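You operate a simulated robot arm through the tools that you are given. There is no shell and no other tool. Be economical: measure what you need, move in short steps, check, and stop when the job is done.

You are at the controls of a simulated robot arm. One attempt, no reset.

## Task
On the long worktop, make the small glass and the teal beaker change places.

It is judged by the outcome, as a careful person would: the job done as asked, and still so three seconds after it is handed in. It fails if anything else is knocked over, pushed out of place, dropped, spilled or broken.

## Robot
A 7-joint arm with a two-finger parallel gripper, fixed in place. Base frame: the origin is at the foot of the arm, x ahead of it, y to its left, z up; the work surface is at about z = 910. Readings come in mm, rad, newtons and seconds.
With the tool pointing down near the work surface it reaches from about 240 to 680 mm from the base axis. Its first joint turns from -1.152 to 1.152 rad. Payload 2.4 kg.
Tool frame: the origin (TCP) lies between the finger pads and is the grasp point; the fingertips stand 30 mm ahead of it; z points along the fingers, y is the line along which they close. The gripper opens to 94 mm. The fingers are 28 mm wide and 10 mm thick; the gripper's body (50 by 96 mm) begins 55 mm behind the TCP.
Orientation is told as [roll, pitch, yaw] about the base's x, y, z axes, in that order, counted from this pose: with the fingers straight down and closing along the base's y, the tool's x points along the base's -x, its y along +y and its z along -z.

## Interface
- The arm moves only by the tool nudge_tool. Its argument "increments" is text: rows parted by semicolons, each of 7 numbers parted by spaces: the shift along the tool's x, y, z in mm, then the turn, a rotation vector about the tool's x, y, z in rad, then the gripper command, from -1 (fully open) to 1 (shut), values between in proportion. In form: x y z wx wy wz gripper; .... A call has 1 to 8 rows; each row is the pose to reach, as a shift and turn from the pose commanded when the call began, along the tool's axes at that moment. Rows are played at 5 a second. More than 50 mm and 0.15 rad between two rows, or a gripper value outside its range, and nothing of the call is played. A pose out of reach is approached as far as the arm can. The call stops where the force on the tool passes 40 N (or 10 N more than at its start, if that is more) or the arm is blocked; 0.2 s more then pass. Each finger travels about 153 mm/s and halts on what it meets, pressing with about 39 N; the grip force reading is that of the motor and also rises with nothing between the fingers. The clock runs only during rows and for 0.2 s after the last one: add rows that repeat a pose to give the fingers time. It gives the time, the measured TCP pose, the force on the tool (base axes), the opening and the grip force at its end, in the units of the frame above (readings bear some noise).
- Cameras (640 x 400 px; columns grow to the right, rows downward): "scene" is fixed at [46.3, 487.3, 1434.1]; the picture's right is [-0.63, -0.78, 0.00], its down [-0.50, 0.40, -0.76] and it looks along [0.59, -0.48, -0.65] (base axes); focal length 325 px, centre (320, 200). "wrist" rides on the gripper at [76, 14, -102] in the tool frame; the picture's right is [-0.18, 0.98, 0.00], its down [-0.75, -0.14, -0.64] and it looks along [-0.63, -0.12, 0.77] (tool axes); focal length 243 px, centre (320, 200). There is no depth. A picture from a camera that has moved, and an enlarged one, comes with that camera's place and axes in the base frame and with its lens.
- get_image(camera): a new picture of that camera. No time passes.
- inspect(camera, box): a new picture of the part [left, top, right, bottom] of that camera's present view, enlarged. No time passes.
- finish_job(): hands the job in; it is judged then, once.

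Go step by step. Nothing tells you positions but the pictures and the camera data: compare them with the known pose of the tool, close in by small moves and look again before you grip or let go. The budget is 120 turns and 84 pictures, counting those below and the enlarged ones. Unless the task says otherwise, let go and move clear before handing in, and close with one line.

The tools are called after "Emit:" by a JSON object that holds its "api" and its "payload". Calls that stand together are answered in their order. nudge_tool: Moves the arm, as the interface text tells. Its arguments: {"type":"object","properties":{"increments":{"type":"string"}},"required":["increments"]} The other tools are called the same way: get_image (camera) takes a picture; inspect (camera, box) takes an enlarged picture of a part of a camera's view; finish_job () hands the job in.

At the start:

```text
time_s: 0.0
position: [246.3, 241.7, 1162.1]
orientation: [0.0, 0.001, 0.0]
wrist_force: [0.3, 0.2, -0.8]
grip_width: 94.1
gripper_force: 0.0
```

scene: 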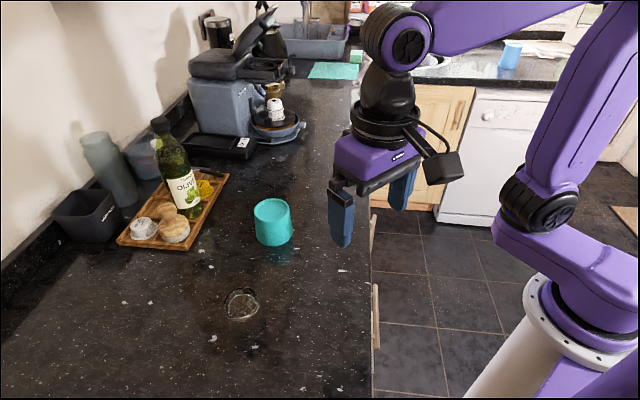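
wrist: 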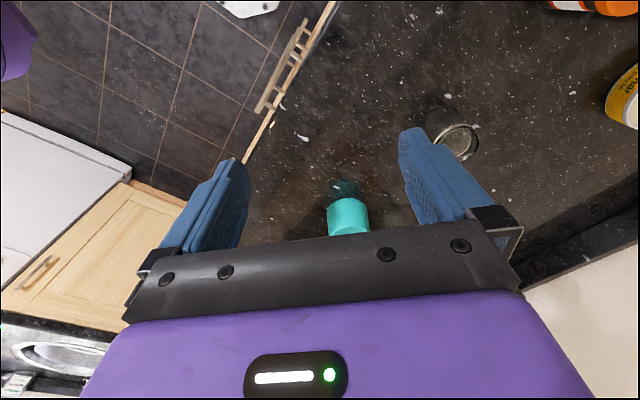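

I see the teal beaker at about (494, 253) and the small glass at about (387, 393) on the worktop. I'll zoom in to get sizes and check for contents.

Emit:
{"api": "inspect", "payload": {"camera": "scene", "box": [190, 180, 350, 340]}}

Emit:
{"api": "inspect", "payload": {"camera": "wrist", "box": [300, 80, 520, 240]}}

```text
2.50 times, centred on (270, 260) of scene
camera zoom: at [46.3, 487.3, 1434.1], right [-0.63, -0.78, 0.0], down [-0.5, 0.4, -0.76], along [0.59, -0.48, -0.65], focal length 813 px, centre (445, 50)
```

zoom: 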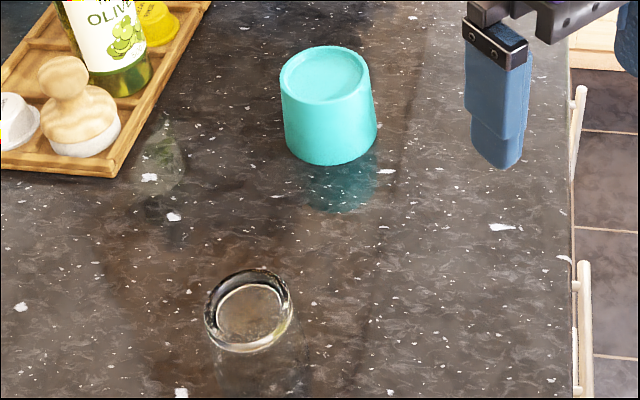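

```text
2.50 times, centred on (410, 160) of wrist
camera zoom: at [169.0, 255.5, 1264.4], right [0.18, 0.98, 0.0], down [0.75, -0.14, 0.64], along [0.63, -0.12, -0.77], focal length 606 px, centre (95, 300)
```

zoom: 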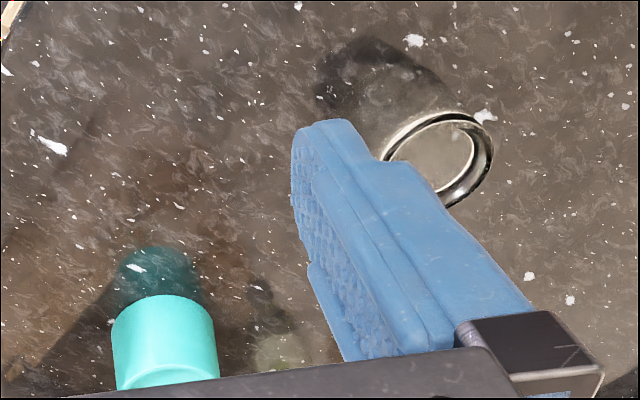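

Triangulating the two views puts the glass rim at about (345, 403, 975), so the glass is about 65 mm high and 56 mm wide. The beaker is at about (495, 250), roughly 76 mm wide and 70 mm high. I'll move above the glass and look again.

Emit:
{"api": "nudge_tool", "payload": {"increments": "-20 32 14 0 0 0 -1; -40 64 28 0 0 0 -1; -60 96 42 0 0 0 -1; -80 128 56 0 0 0 -1; -99 161 70 0 0 0 -1; -99 161 70 0 0 0 -1"}}

Emit:
{"api": "get_image", "payload": {"camera": "wrist"}}

Emit:
{"api": "get_image", "payload": {"camera": "scene"}}

```text
time_s: 1.4
position: [344.3, 401.7, 1093.2]
orientation: [0.0, 0.0, -0.001]
wrist_force: [-0.2, -1.2, -1.0]
grip_width: 94.0
gripper_force: 0.0
```

```text
79 pictures are left
camera wrist: at [268.0, 414.4, 1196.1], right [0.18, 0.98, 0.0], down [0.75, -0.14, 0.64], along [0.63, -0.12, -0.77], focal length 243 px, centre (320, 200)
```

wrist: 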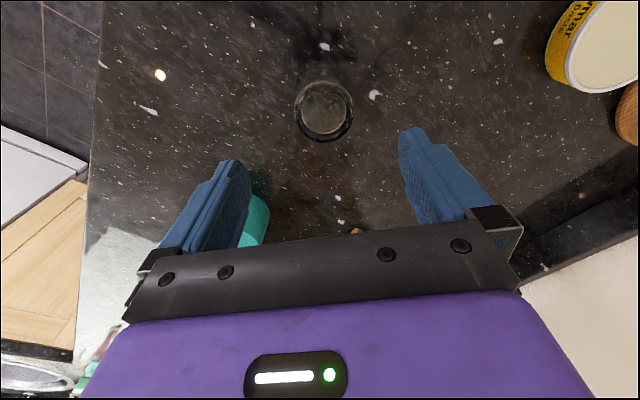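

```text
78 pictures are left
```

scene: 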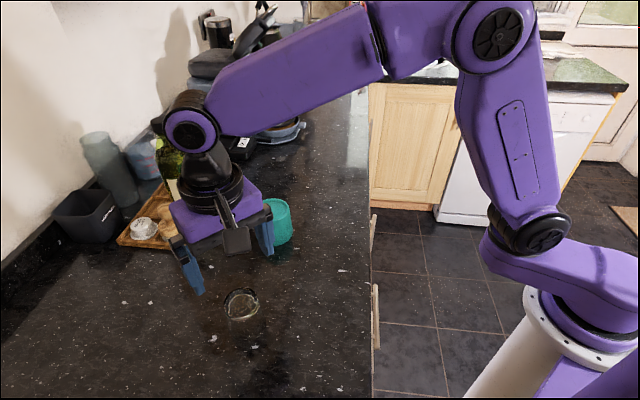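

The gripper is roughly above the glass. I'll zoom in to see its shape.

Emit:
{"api": "inspect", "payload": {"camera": "wrist", "box": [260, 60, 390, 150]}}

Emit:
{"api": "inspect", "payload": {"camera": "scene", "box": [170, 250, 330, 350]}}

```text
4.44 times, centred on (325, 105) of wrist
camera zoom: at [268.0, 414.4, 1196.1], right [0.18, 0.98, 0.0], down [0.75, -0.14, 0.64], along [0.63, -0.12, -0.77], focal length 1078 px, centre (298, 622)
```

zoom: 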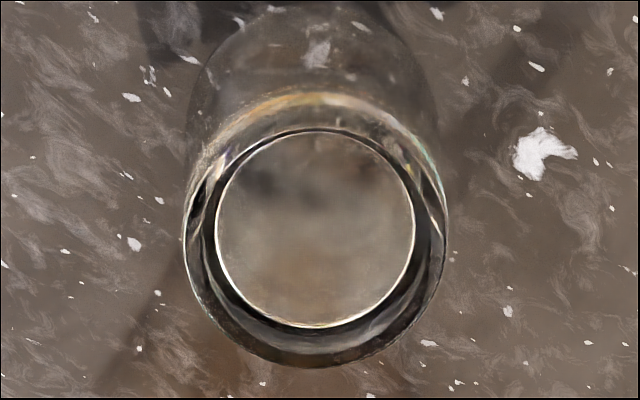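

```text
4.00 times, centred on (250, 300) of scene
camera zoom: at [46.3, 487.3, 1434.1], right [-0.63, -0.78, 0.0], down [-0.5, 0.4, -0.76], along [0.59, -0.48, -0.65], focal length 1301 px, centre (600, -200)
```

zoom: 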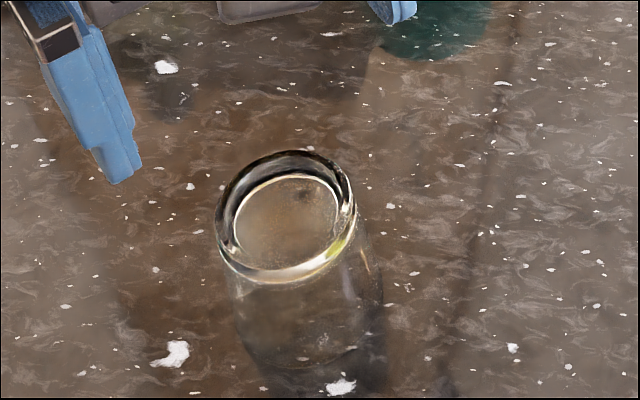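

The glass stands mouth-down, centred at about (345, 403), and the fingers are clear on both sides. I'll descend around it without closing.

Emit:
{"api": "nudge_tool", "payload": {"increments": "-1 1 30 0 0 0 -1; -1 1 60 0 0 0 -1; -1 1 90 0 0 0 -1; -1 1 115 0 0 0 -1; -1 1 135 0 0 0 -1; -1 1 147 0 0 0 -1; -1 1 147 0 0 0 -1"}}

Emit:
{"api": "get_image", "payload": {"camera": "wrist"}}

Emit:
{"api": "inspect", "payload": {"camera": "scene", "box": [170, 220, 330, 340]}}

```text
time_s: 3.0
position: [345.7, 403.8, 945.1]
orientation: [-0.001, 0.0, 0.0]
wrist_force: [0.1, 0.2, 0.2]
grip_width: 94.0
gripper_force: 0.1
```

```text
75 pictures are left
camera wrist: at [268.5, 417.0, 1047.9], right [0.18, 0.98, 0.0], down [0.75, -0.14, 0.64], along [0.63, -0.12, -0.77], focal length 243 px, centre (320, 200)
```

wrist: 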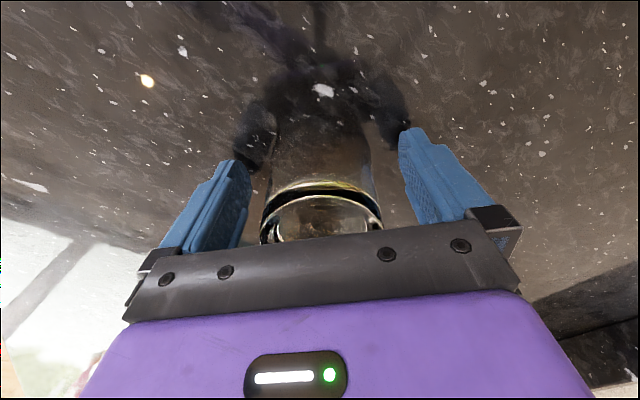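

```text
3.33 times, centred on (250, 280) of scene
camera zoom: at [46.3, 487.3, 1434.1], right [-0.63, -0.78, 0.0], down [-0.5, 0.4, -0.76], along [0.59, -0.48, -0.65], focal length 1084 px, centre (553, -67)
```

zoom: 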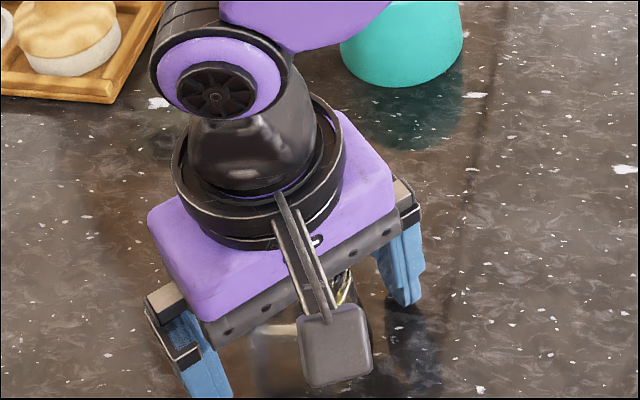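

The glass sits between the fingers. I'll close them in stages.

Emit:
{"api": "nudge_tool", "payload": {"increments": "0 0 0 0 0 0 -0.5; 0 0 0 0 0 0 -0.35; 0 0 0 0 0 0 -0.2; 0 0 0 0 0 0 0; 0 0 0 0 0 0 1; 0 0 0 0 0 0 1; 0 0 0 0 0 0 1"}}

Emit:
{"api": "get_image", "payload": {"camera": "wrist"}}

```text
time_s: 4.6
position: [345.2, 404.2, 946.2]
orientation: [0.0, 0.0, -0.001]
wrist_force: [1.4, 0.9, 0.6]
grip_width: 61.9
gripper_force: 39.5
```

```text
73 pictures are left
camera wrist: at [268.6, 417.0, 1048.2], right [0.18, 0.98, 0.0], down [0.75, -0.14, 0.64], along [0.63, -0.12, -0.77], focal length 243 px, centre (320, 200)
```

wrist: 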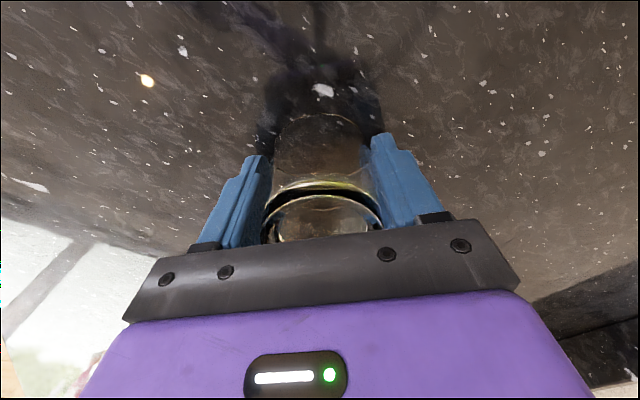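

The glass is gripped at 62 mm. I'll lift it and check that it comes along.

Emit:
{"api": "nudge_tool", "payload": {"increments": "0 0 -10 0 0 0 1; 0 0 -25 0 0 0 1; 0 0 -45 0 0 0 1; 0 0 -60 0 0 0 1; 0 0 -60 0 0 0 1"}}

Emit:
{"api": "get_image", "payload": {"camera": "wrist"}}

Emit:
{"api": "get_image", "payload": {"camera": "scene"}}

```text
time_s: 5.8
position: [345.2, 404.3, 1002.6]
orientation: [0.0, 0.0, 0.0]
wrist_force: [0.1, 0.2, -2.2]
grip_width: 62.0
gripper_force: 38.9
```

```text
72 pictures are left
camera wrist: at [268.6, 417.0, 1106.2], right [0.18, 0.98, 0.0], down [0.75, -0.14, 0.64], along [0.63, -0.12, -0.77], focal length 243 px, centre (320, 200)
```

wrist: 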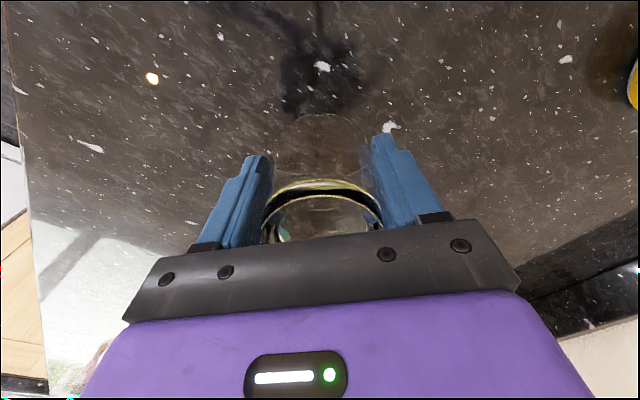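

```text
71 pictures are left
```

scene: 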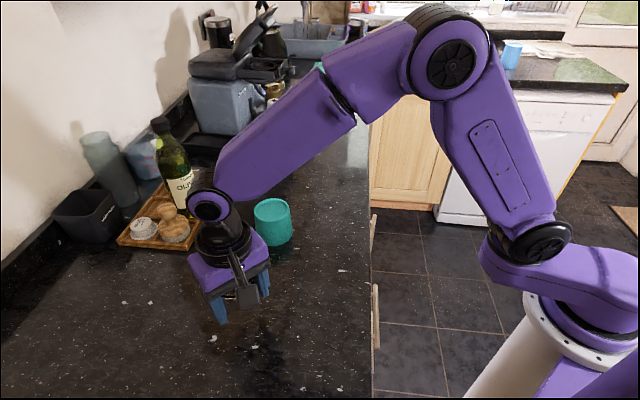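

The glass is held. I'll carry it to a parking spot at about (345, 250), which is free worktop.

Emit:
{"api": "nudge_tool", "payload": {"increments": "0 -20 0 0 0 0 1; 0 -45 0 0 0 0 1; 0 -75 0 0 0 0 1; 0 -105 0 0 0 0 1; 0 -130 0 0 0 0 1; 0 -148 0 0 0 0 1; 0 -154 0 0 0 0 1; 0 -154 0 0 0 0 1"}}

Emit:
{"api": "get_image", "payload": {"camera": "scene"}}

Emit:
{"api": "get_image", "payload": {"camera": "wrist"}}

```text
time_s: 7.6
position: [346.6, 251.2, 1003.0]
orientation: [0.0, 0.002, 0.002]
wrist_force: [0.4, 0.2, -1.7]
grip_width: 61.8
gripper_force: 39.3
```

```text
70 pictures are left
```

scene: 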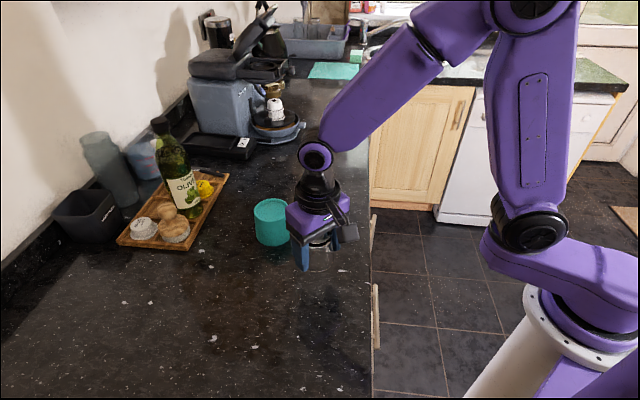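

```text
69 pictures are left
camera wrist: at [269.6, 263.4, 1107.2], right [0.18, 0.98, 0.0], down [0.75, -0.14, 0.64], along [0.63, -0.12, -0.77], focal length 243 px, centre (320, 200)
```

wrist: 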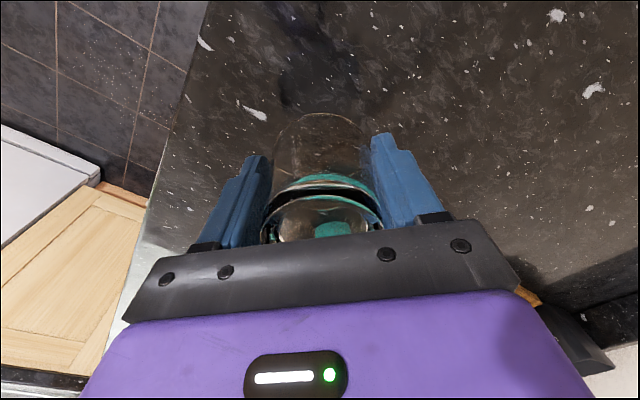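

The spot is clear. I'll lower the glass gently.

Emit:
{"api": "nudge_tool", "payload": {"increments": "0 0 20 0 0 0 1; 0 0 40 0 0 0 1; 0 0 50 0 0 0 1; 0 0 55 0 0 0 1; 0 0 57 0 0 0 1; 0 0 57 0 0 0 1"}}

```text
time_s: 9.0
position: [345.8, 250.3, 948.2]
orientation: [0.0, -0.001, 0.001]
wrist_force: [0.7, 0.0, -1.5]
grip_width: 61.8
gripper_force: 39.6
```

Emit:
{"api": "nudge_tool", "payload": {"increments": "0 0 1 0 0 0 1; 0 0 2 0 0 0 1; 0 0 3 0 0 0 1; 0 0 3 0 0 0 1"}}

```text
time_s: 10.0
position: [345.5, 250.5, 945.5]
orientation: [0.003, -0.001, 0.001]
wrist_force: [-1.6, -5.6, 24.3]
grip_width: 61.7
gripper_force: 39.0
```

The glass has made contact with the worktop. I'll ease off slightly, release it slowly and look.

Emit:
{"api": "nudge_tool", "payload": {"increments": "0 0 -1 0 0 0 1; 0 0 -1 0 0 0 -0.35; 0 0 -1 0 0 0 -0.5; 0 0 -1 0 0 0 -0.8; 0 0 -1 0 0 0 -1; 0 0 -1 0 0 0 -1"}}

Emit:
{"api": "get_image", "payload": {"camera": "wrist"}}

```text
time_s: 11.4
position: [346.3, 250.0, 945.1]
orientation: [0.0, 0.0, -0.001]
wrist_force: [-1.3, 0.6, 0.5]
grip_width: 93.9
gripper_force: 0.2
```

```text
68 pictures are left
camera wrist: at [269.1, 263.4, 1048.6], right [0.18, 0.98, 0.0], down [0.75, -0.14, 0.64], along [0.63, -0.12, -0.77], focal length 243 px, centre (320, 200)
```

wrist: 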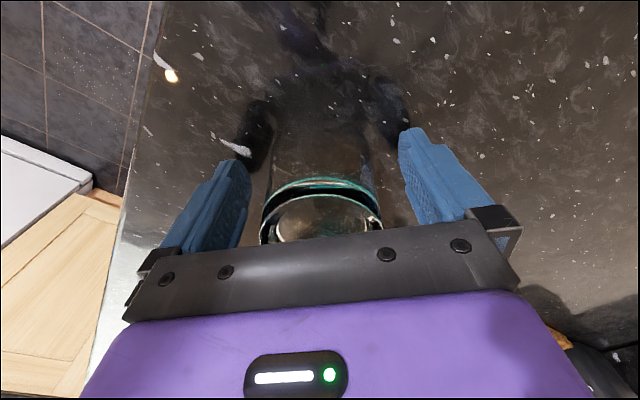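

The glass is standing free. I'll rise straight up, then shift partway toward the beaker and look again.

Emit:
{"api": "nudge_tool", "payload": {"increments": "0 0 -20 0 0 0 -1; 0 0 -50 0 0 0 -1; 0 0 -95 0 0 0 -1; 0 0 -140 0 0 0 -1; -45 0 -160 0 0 0 -1; -90 0 -160 0 0 0 -1; -120 0 -160 0 0 0 -1; -120 0 -160 0 0 0 -1"}}

Emit:
{"api": "get_image", "payload": {"camera": "wrist"}}

Emit:
{"api": "get_image", "payload": {"camera": "scene"}}

```text
time_s: 13.2
position: [464.5, 249.8, 1104.2]
orientation: [0.0, 0.001, -0.002]
wrist_force: [0.4, 1.0, 0.8]
grip_width: 94.1
gripper_force: 0.1
```

```text
67 pictures are left
camera wrist: at [388.3, 262.5, 1207.2], right [0.18, 0.98, 0.0], down [0.75, -0.14, 0.64], along [0.63, -0.12, -0.77], focal length 243 px, centre (320, 200)
```

wrist: 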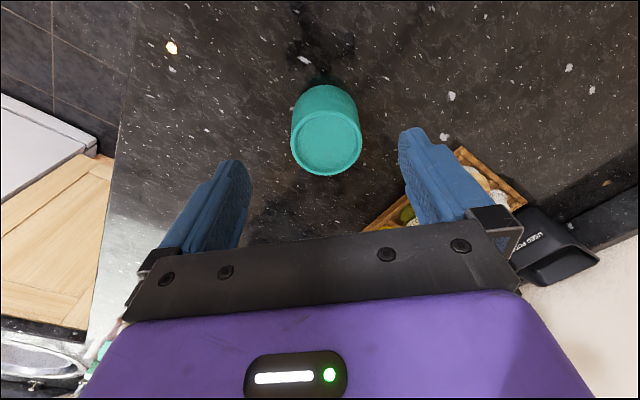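

```text
66 pictures are left
```

scene: 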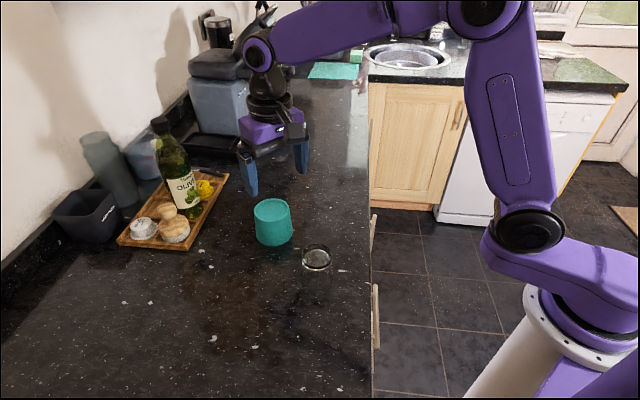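

Emit:
{"api": "inspect", "payload": {"camera": "wrist", "box": [260, 70, 390, 190]}}

Emit:
{"api": "inspect", "payload": {"camera": "scene", "box": [230, 180, 350, 280]}}

```text
3.33 times, centred on (325, 130) of wrist
camera zoom: at [388.3, 262.5, 1207.2], right [0.18, 0.98, 0.0], down [0.75, -0.14, 0.64], along [0.63, -0.12, -0.77], focal length 809 px, centre (303, 433)
```

zoom: 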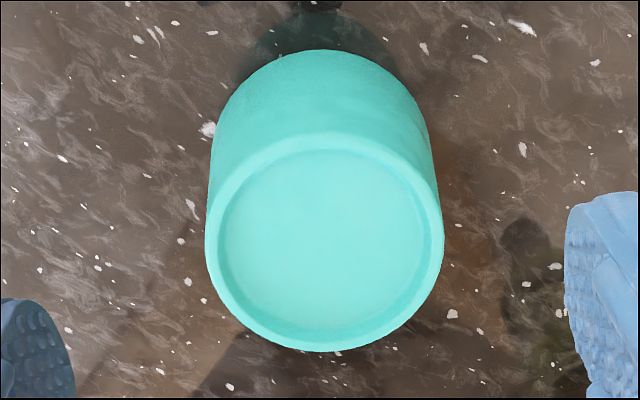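

```text
4.00 times, centred on (290, 230) of scene
camera zoom: at [46.3, 487.3, 1434.1], right [-0.63, -0.78, 0.0], down [-0.5, 0.4, -0.76], along [0.59, -0.48, -0.65], focal length 1301 px, centre (440, 80)
```

zoom: 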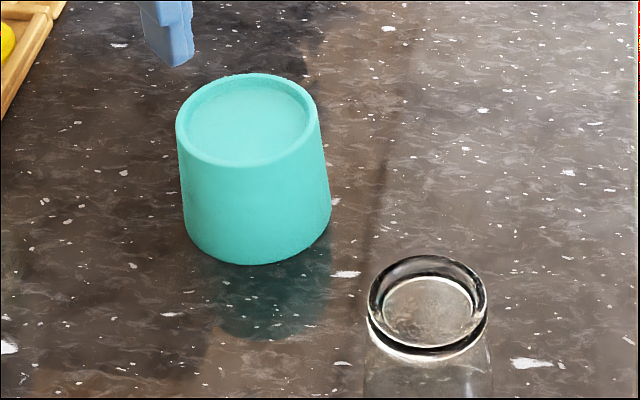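

The beaker is also bottom-up, centred at about (505, 246), 82 mm wide at the base and 74 mm at the top. I'll move above it to check centring, since the clearance is small.

Emit:
{"api": "nudge_tool", "payload": {"increments": "-20 -2 15 0 0 0 -1; -40 -4 35 0 0 0 -1; -40 -4 60 0 0 0 -1; -40 -4 75 0 0 0 -1; -40 -4 75 0 0 0 -1"}}

Emit:
{"api": "get_image", "payload": {"camera": "wrist"}}

Emit:
{"api": "inspect", "payload": {"camera": "scene", "box": [220, 150, 360, 270]}}

```text
time_s: 14.4
position: [504.6, 246.6, 1029.0]
orientation: [0.0, -0.001, 0.0]
wrist_force: [-0.1, 0.6, -0.7]
grip_width: 94.1
gripper_force: 0.0
```

```text
63 pictures are left
camera wrist: at [428.2, 259.8, 1131.6], right [0.18, 0.98, 0.0], down [0.75, -0.14, 0.64], along [0.63, -0.12, -0.77], focal length 243 px, centre (320, 200)
```

wrist: 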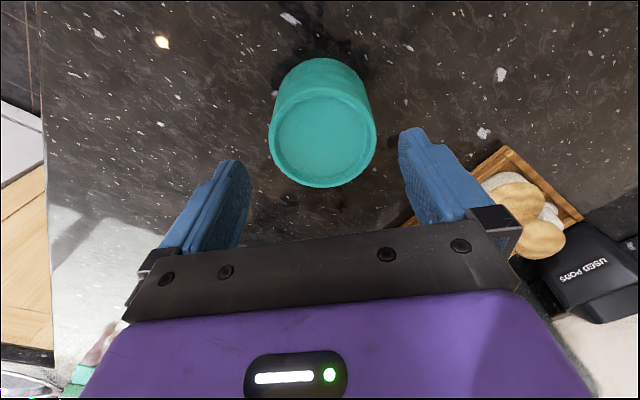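

```text
3.33 times, centred on (290, 210) of scene
camera zoom: at [46.3, 487.3, 1434.1], right [-0.63, -0.78, 0.0], down [-0.5, 0.4, -0.76], along [0.59, -0.48, -0.65], focal length 1084 px, centre (420, 167)
```

zoom: 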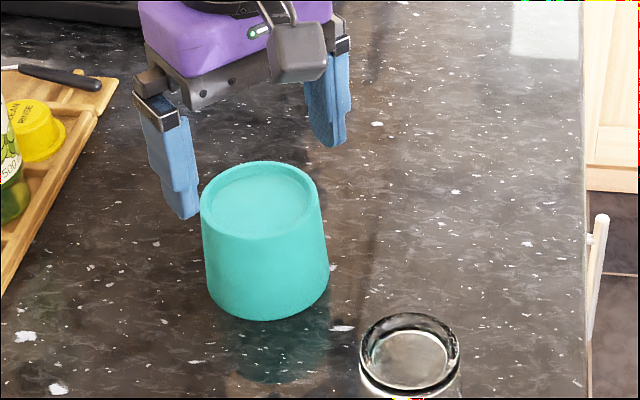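

Centring looks good, with the beaker at about (503, 247). I'll descend partway and check the clearance.

Emit:
{"api": "nudge_tool", "payload": {"increments": "1 1 15 0 0 0 -1; 1 1 30 0 0 0 -1; 1 1 44 0 0 0 -1; 1 1 44 0 0 0 -1"}}

Emit:
{"api": "get_image", "payload": {"camera": "wrist"}}

Emit:
{"api": "inspect", "payload": {"camera": "scene", "box": [220, 150, 360, 270]}}

```text
time_s: 15.4
position: [505.2, 246.4, 986.3]
orientation: [0.001, 0.001, -0.001]
wrist_force: [0.4, 0.8, 0.6]
grip_width: 93.8
gripper_force: 0.1
```

```text
61 pictures are left
camera wrist: at [428.0, 259.9, 1089.0], right [0.18, 0.98, 0.0], down [0.75, -0.14, 0.64], along [0.63, -0.12, -0.77], focal length 243 px, centre (320, 200)
```

wrist: 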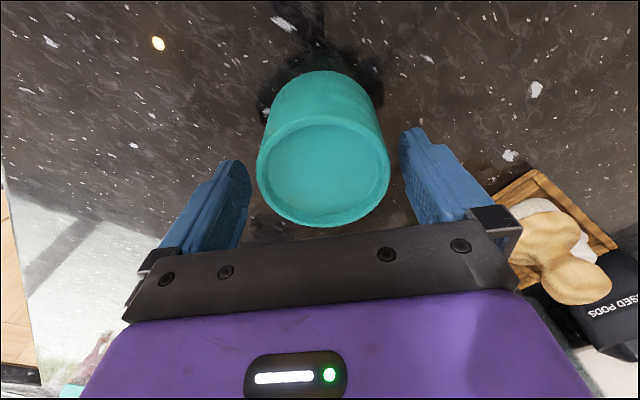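

```text
3.33 times, centred on (290, 210) of scene
camera zoom: at [46.3, 487.3, 1434.1], right [-0.63, -0.78, 0.0], down [-0.5, 0.4, -0.76], along [0.59, -0.48, -0.65], focal length 1084 px, centre (420, 167)
```

zoom: 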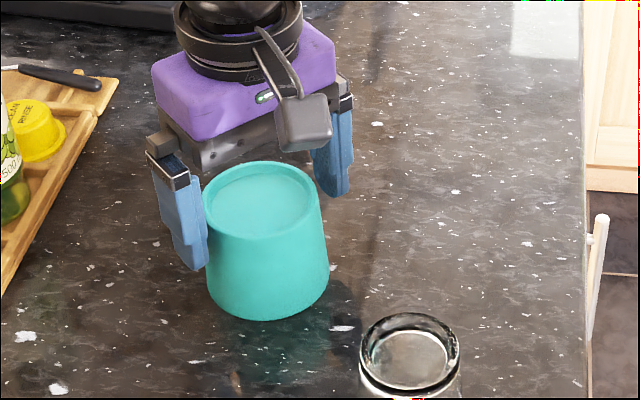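

There is clearance on both sides and the gripper is well centred. I'll finish the descent to a TCP height of about 953 and grip.

Emit:
{"api": "nudge_tool", "payload": {"increments": "1 0.5 10 0 0 0 -1; 1 0.5 20 0 0 0 -1; 1 0.5 28 0 0 0 -1; 1 0.5 32 0 0 0 -1; 1 0.5 32 0 0 0 -1"}}

Emit:
{"api": "get_image", "payload": {"camera": "wrist"}}

```text
time_s: 16.6
position: [503.6, 247.5, 955.7]
orientation: [0.0, 0.0, 0.001]
wrist_force: [0.6, 0.2, 0.1]
grip_width: 93.7
gripper_force: 0.0
```

```text
59 pictures are left
camera wrist: at [427.2, 261.0, 1058.3], right [0.18, 0.98, 0.0], down [0.75, -0.14, 0.64], along [0.63, -0.12, -0.77], focal length 243 px, centre (320, 200)
```

wrist: 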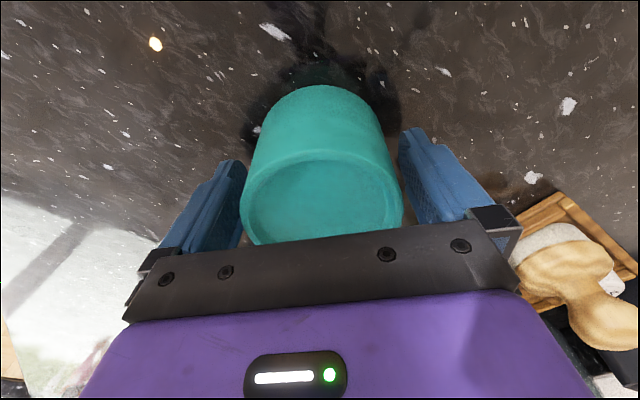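

Emit:
{"api": "nudge_tool", "payload": {"increments": "0 0 0 0 0 0 -0.85; 0 0 0 0 0 0 -0.75; 0 0 0 0 0 0 -0.6; 0 0 0 0 0 0 -0.4; 0 0 0 0 0 0 1; 0 0 0 0 0 0 1; 0 0 0 0 0 0 1"}}

Emit:
{"api": "nudge_tool", "payload": {"increments": "0 0 -8 0 0 0 1; 0 0 -20 0 0 0 1; 0 0 -40 0 0 0 1; 0 0 -60 0 0 0 1; 0 0 -60 0 0 0 1"}}

Emit:
{"api": "get_image", "payload": {"camera": "wrist"}}

Emit:
{"api": "get_image", "payload": {"camera": "scene"}}

```text
time_s: 18.2
position: [503.0, 247.4, 955.4]
orientation: [0.0, -0.001, -0.001]
wrist_force: [0.4, 0.1, 0.4]
grip_width: 78.3
gripper_force: 39.1
```

```text
time_s: 19.4
position: [503.1, 247.4, 1015.5]
orientation: [0.001, 0.0, 0.0]
wrist_force: [1.0, 0.1, 0.0]
grip_width: 78.3
gripper_force: 38.3
```

```text
58 pictures are left
camera wrist: at [427.3, 260.5, 1118.2], right [0.18, 0.98, 0.0], down [0.75, -0.14, 0.64], along [0.63, -0.12, -0.77], focal length 243 px, centre (320, 200)
```

wrist: 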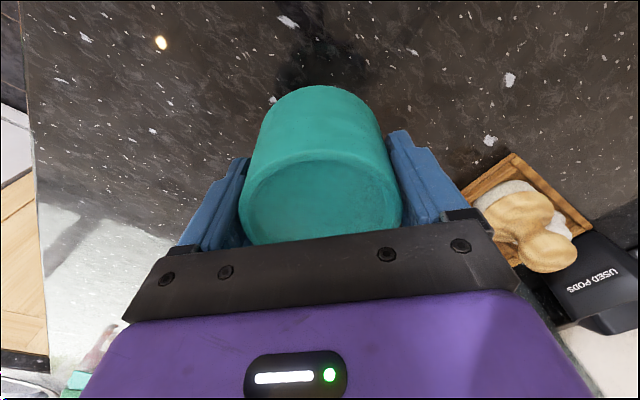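

```text
57 pictures are left
```

scene: 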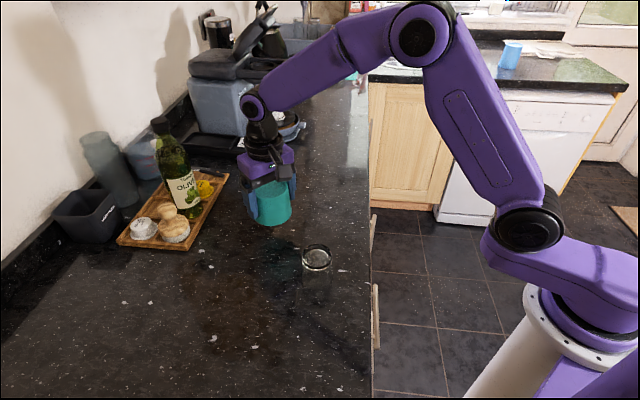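

The beaker is held. I'll carry it diagonally to the glass's old spot at (345, 404).

Emit:
{"api": "nudge_tool", "payload": {"increments": "15 15 -15 0 0 0 1; 40 40 -20 0 0 0 1; 68 68 -20 0 0 0 1; 96 96 -20 0 0 0 1; 124 124 -20 0 0 0 1; 147 146 -20 0 0 0 1; 158 156.5 -20 0 0 0 1; 158 156.5 -20 0 0 0 1"}}

Emit:
{"api": "get_image", "payload": {"camera": "scene"}}

```text
time_s: 21.2
position: [346.0, 404.5, 1033.5]
orientation: [0.0, -0.001, 0.002]
wrist_force: [0.4, 0.2, -0.6]
grip_width: 78.1
gripper_force: 38.8
```

```text
56 pictures are left
```

scene: 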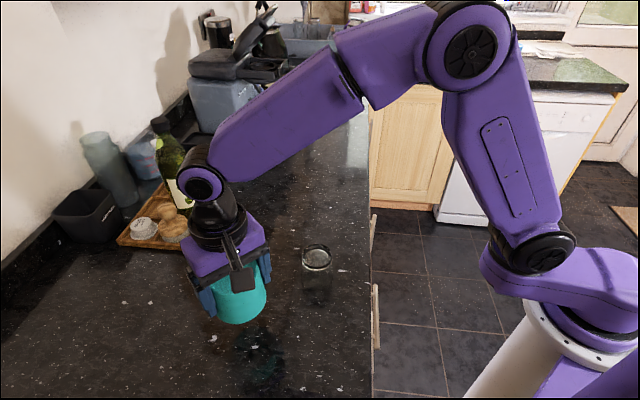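

The beaker is over the target, so I'll lower it.

Emit:
{"api": "nudge_tool", "payload": {"increments": "0 0 25 0 0 0 1; 0 0 50 0 0 0 1; 0 0 65 0 0 0 1; 0 0 73 0 0 0 1; 0 0 76 0 0 0 1; 0 0 78 0 0 0 1; 0 0 78 0 0 0 1"}}

```text
time_s: 22.8
position: [347.1, 404.7, 956.0]
orientation: [0.0, 0.001, 0.001]
wrist_force: [1.0, 1.2, 0.5]
grip_width: 78.3
gripper_force: 38.4
```

Emit:
{"api": "nudge_tool", "payload": {"increments": "0 0 1 0 0 0 1; 0 0 2 0 0 0 1; 0 0 2 0 0 0 1"}}

```text
time_s: 23.6
position: [347.1, 405.2, 955.4]
orientation: [0.004, -0.003, 0.0]
wrist_force: [-0.9, -6.0, 26.5]
grip_width: 78.1
gripper_force: 38.5
```

The beaker is on the surface. I'll ease up slightly and open.

Emit:
{"api": "nudge_tool", "payload": {"increments": "0 0 -1 0 0 0 1; 0 0 -1 0 0 0 -0.7; 0 0 -1 0 0 0 -0.8; 0 0 -1 0 0 0 -1; 0 0 -1 0 0 0 -1"}}

Emit:
{"api": "get_image", "payload": {"camera": "wrist"}}

```text
time_s: 24.8
position: [346.2, 404.9, 955.0]
orientation: [0.0, 0.001, 0.001]
wrist_force: [0.0, 0.1, 0.0]
grip_width: 94.1
gripper_force: 0.1
```

```text
55 pictures are left
camera wrist: at [269.4, 417.7, 1057.7], right [0.18, 0.98, 0.0], down [0.75, -0.14, 0.64], along [0.63, -0.12, -0.77], focal length 243 px, centre (320, 200)
```

wrist: 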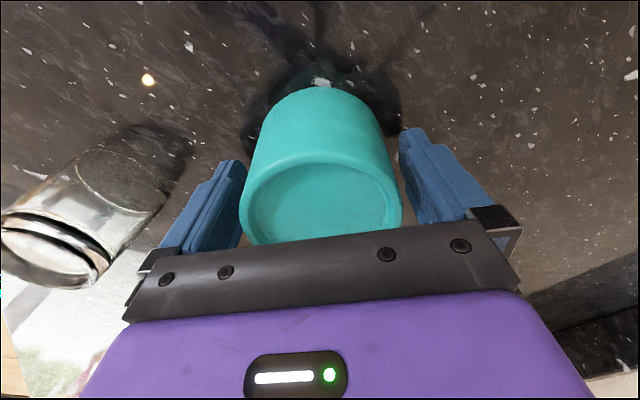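

The beaker is released and standing. I'll rise straight up, then go over the glass at (346, 250).

Emit:
{"api": "nudge_tool", "payload": {"increments": "0 0 -15 0 0 0 -1; 0 0 -45 0 0 0 -1; 0 0 -90 0 0 0 -1; 0 -40 -110 0 0 0 -1; 0 -85 -110 0 0 0 -1; 0 -130 -110 0 0 0 -1; 0 -154.5 -110 0 0 0 -1; 0 -154.5 -110 0 0 0 -1"}}

Emit:
{"api": "get_image", "payload": {"camera": "wrist"}}

Emit:
{"api": "get_image", "payload": {"camera": "scene"}}

```text
time_s: 26.6
position: [345.3, 250.8, 1068.4]
orientation: [0.001, 0.002, 0.001]
wrist_force: [-0.3, 0.6, 0.0]
grip_width: 93.8
gripper_force: 0.0
```

```text
54 pictures are left
camera wrist: at [268.9, 264.1, 1170.9], right [0.18, 0.98, 0.0], down [0.75, -0.14, 0.64], along [0.63, -0.12, -0.77], focal length 243 px, centre (320, 200)
```

wrist: 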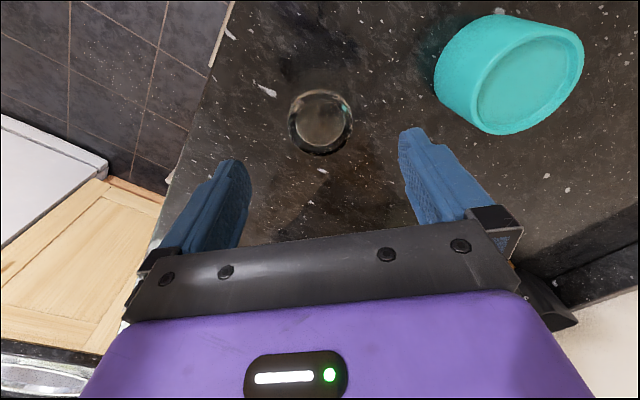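

```text
53 pictures are left
```

scene: 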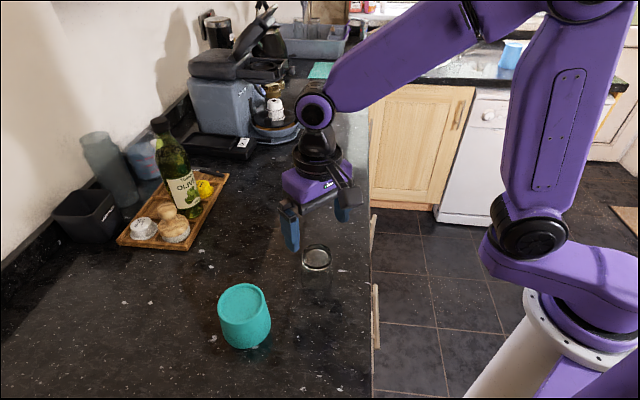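

Beaker and glass are both standing where expected. I'll descend on the glass.

Emit:
{"api": "nudge_tool", "payload": {"increments": "0 -0.5 30 0 0 0 -1; 0 -0.5 60 0 0 0 -1; 0 -0.5 90 0 0 0 -1; 0 -0.5 110 0 0 0 -1; 0 -0.5 120 0 0 0 -1; 0 -0.5 120 0 0 0 -1"}}

Emit:
{"api": "get_image", "payload": {"camera": "wrist"}}

```text
time_s: 28.0
position: [345.5, 249.4, 943.4]
orientation: [0.001, 0.0, 0.001]
wrist_force: [0.1, 0.7, 0.1]
grip_width: 94.1
gripper_force: 0.0
```

```text
52 pictures are left
camera wrist: at [268.4, 263.0, 1046.7], right [0.18, 0.98, 0.0], down [0.75, -0.14, 0.64], along [0.63, -0.12, -0.77], focal length 243 px, centre (320, 200)
```

wrist: 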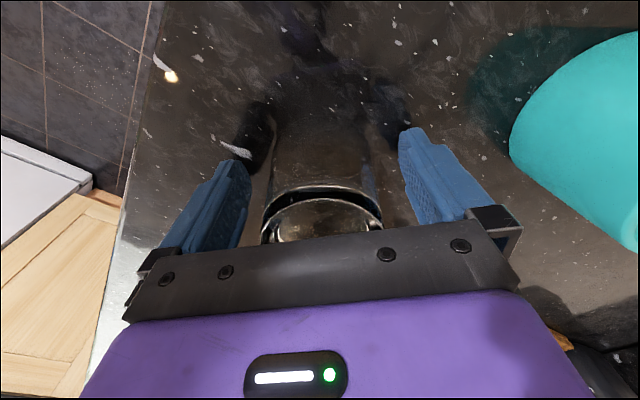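

Emit:
{"api": "nudge_tool", "payload": {"increments": "0 0 0 0 0 0 -0.5; 0 0 0 0 0 0 -0.35; 0 0 0 0 0 0 -0.2; 0 0 0 0 0 0 0; 0 0 0 0 0 0 1; 0 0 0 0 0 0 1; 0 0 0 0 0 0 1"}}

Emit:
{"api": "nudge_tool", "payload": {"increments": "0 0 -10 0 0 0 1; 0 0 -25 0 0 0 1; 0 0 -45 0 0 0 1; 0 0 -60 0 0 0 1; 0 0 -60 0 0 0 1"}}

Emit:
{"api": "get_image", "payload": {"camera": "wrist"}}

```text
time_s: 29.6
position: [343.8, 248.9, 944.0]
orientation: [0.0, 0.0, -0.002]
wrist_force: [-0.3, 0.8, 0.1]
grip_width: 62.1
gripper_force: 39.1
```

```text
time_s: 30.8
position: [345.3, 249.3, 1005.2]
orientation: [-0.001, 0.0, 0.0]
wrist_force: [-0.2, -0.1, -2.2]
grip_width: 62.3
gripper_force: 39.7
```

```text
51 pictures are left
camera wrist: at [269.3, 262.1, 1108.0], right [0.18, 0.98, 0.0], down [0.75, -0.14, 0.64], along [0.63, -0.12, -0.77], focal length 243 px, centre (320, 200)
```

wrist: 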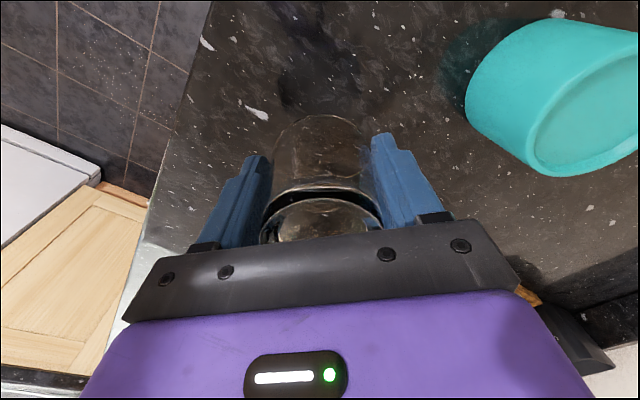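

The glass is held. I'll carry it to the beaker's old spot at (503, 247).

Emit:
{"api": "nudge_tool", "payload": {"increments": "-20 0 0 0 0 0 1; -45 -1 0 0 0 0 1; -75 -2 0 0 0 0 1; -105 -2 0 0 0 0 1; -135 -2 0 0 0 0 1; -152 -2 0 0 0 0 1; -158 -2 0 0 0 0 1; -158 -2 0 0 0 0 1"}}

Emit:
{"api": "nudge_tool", "payload": {"increments": "0 0 20 0 0 0 1; 0 0 40 0 0 0 1; 0 0 50 0 0 0 1; 0 0 55 0 0 0 1; 0 0 58 0 0 0 1; 0 0 58 0 0 0 1"}}

```text
time_s: 32.6
position: [503.7, 247.3, 1005.4]
orientation: [0.0, 0.001, 0.0]
wrist_force: [-0.9, -0.8, -2.3]
grip_width: 61.9
gripper_force: 39.2
```

```text
time_s: 34.0
position: [504.0, 246.7, 945.3]
orientation: [0.0, 0.0, 0.001]
wrist_force: [-0.5, -0.1, -1.1]
grip_width: 62.1
gripper_force: 38.6
```

Emit:
{"api": "nudge_tool", "payload": {"increments": "0 0 1 0 0 0 1; 0 0 2 0 0 0 1; 0 0 3 0 0 0 1; 0 0 3 0 0 0 1"}}

```text
time_s: 35.0
position: [504.7, 246.4, 944.1]
orientation: [0.002, 0.001, 0.0]
wrist_force: [0.6, -0.1, -1.7]
grip_width: 62.2
gripper_force: 39.3
```

There is no contact yet, so I'll lower a little more.

Emit:
{"api": "nudge_tool", "payload": {"increments": "0 0 1 0 0 0 1; 0 0 1 0 0 0 1"}}

```text
time_s: 35.6
position: [504.5, 248.4, 945.1]
orientation: [0.001, -0.001, -0.001]
wrist_force: [-5.1, -0.6, 9.2]
grip_width: 61.9
gripper_force: 39.0
```

The glass is touching the surface at about 9 N. I'll release it.

Emit:
{"api": "nudge_tool", "payload": {"increments": "0 0 0 0 0 0 -0.33; 0 0 0 0 0 0 -0.5; 0 0 0 0 0 0 -0.8; 0 0 0 0 0 0 -1; 0 0 0 0 0 0 -1"}}

Emit:
{"api": "get_image", "payload": {"camera": "wrist"}}

```text
time_s: 36.8
position: [504.0, 246.5, 945.0]
orientation: [0.0, 0.0, 0.001]
wrist_force: [0.3, 0.7, 0.2]
grip_width: 94.2
gripper_force: 0.0
```

```text
50 pictures are left
camera wrist: at [427.8, 260.1, 1046.3], right [0.18, 0.98, 0.0], down [0.75, -0.14, 0.64], along [0.63, -0.12, -0.77], focal length 243 px, centre (320, 200)
```

wrist: 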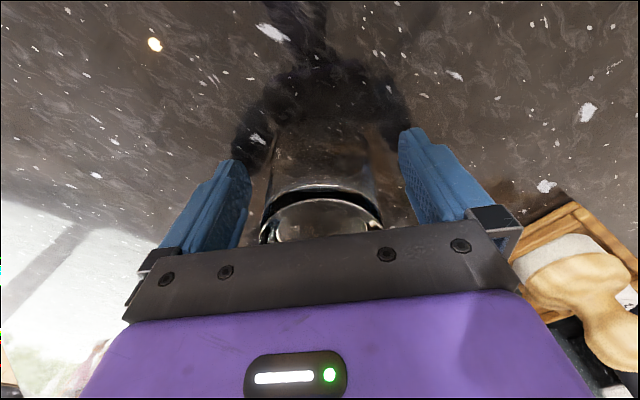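

The glass is standing. I'll rise, back away and check the whole scene.

Emit:
{"api": "nudge_tool", "payload": {"increments": "0 0 -15 0 0 0 -1; 0 0 -45 0 0 0 -1; 0 0 -90 0 0 0 -1; 0 0 -135 0 0 0 -1; 45 0 -150 0 0 0 -1; 90 0 -165 0 0 0 -1; 135 0 -180 0 0 0 -1; 135 0 -180 0 0 0 -1"}}

Emit:
{"api": "get_image", "payload": {"camera": "scene"}}

Emit:
{"api": "inspect", "payload": {"camera": "scene", "box": [190, 180, 350, 360]}}

```text
time_s: 38.6
position: [366.9, 247.9, 1125.0]
orientation: [0.0, 0.001, 0.0]
wrist_force: [0.4, 0.6, -0.2]
grip_width: 94.0
gripper_force: 0.0
```

```text
49 pictures are left
```

scene: 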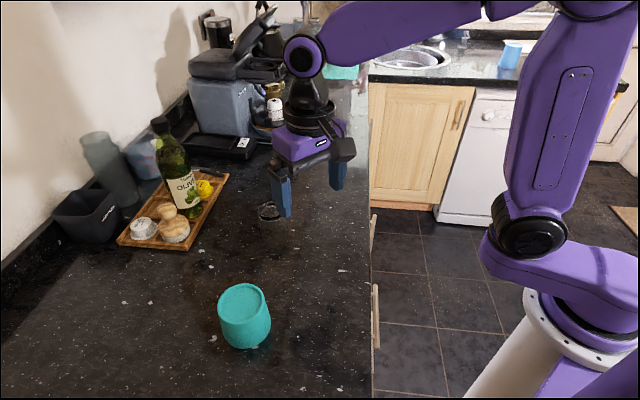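

```text
2.22 times, centred on (270, 270) of scene
camera zoom: at [46.2, 487.3, 1434.1], right [-0.63, -0.78, 0.0], down [-0.5, 0.4, -0.76], along [0.59, -0.48, -0.65], focal length 723 px, centre (431, 44)
```

zoom: 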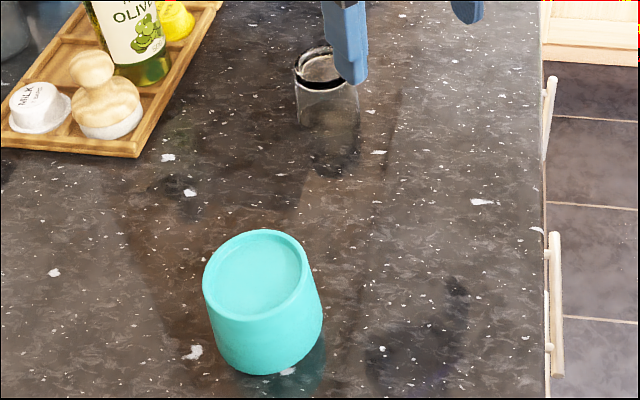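

Both pieces stand upright in each other's places, nothing else has moved, and the gripper is clear. I'm handing in.

Emit:
{"api": "finish_job", "payload": {}}

```text
The job is handed in.
```

The small glass and the teal beaker have changed places. Each stands within a few millimetres of the other's old spot, still bottom-up as found, and nothing else was disturbed.
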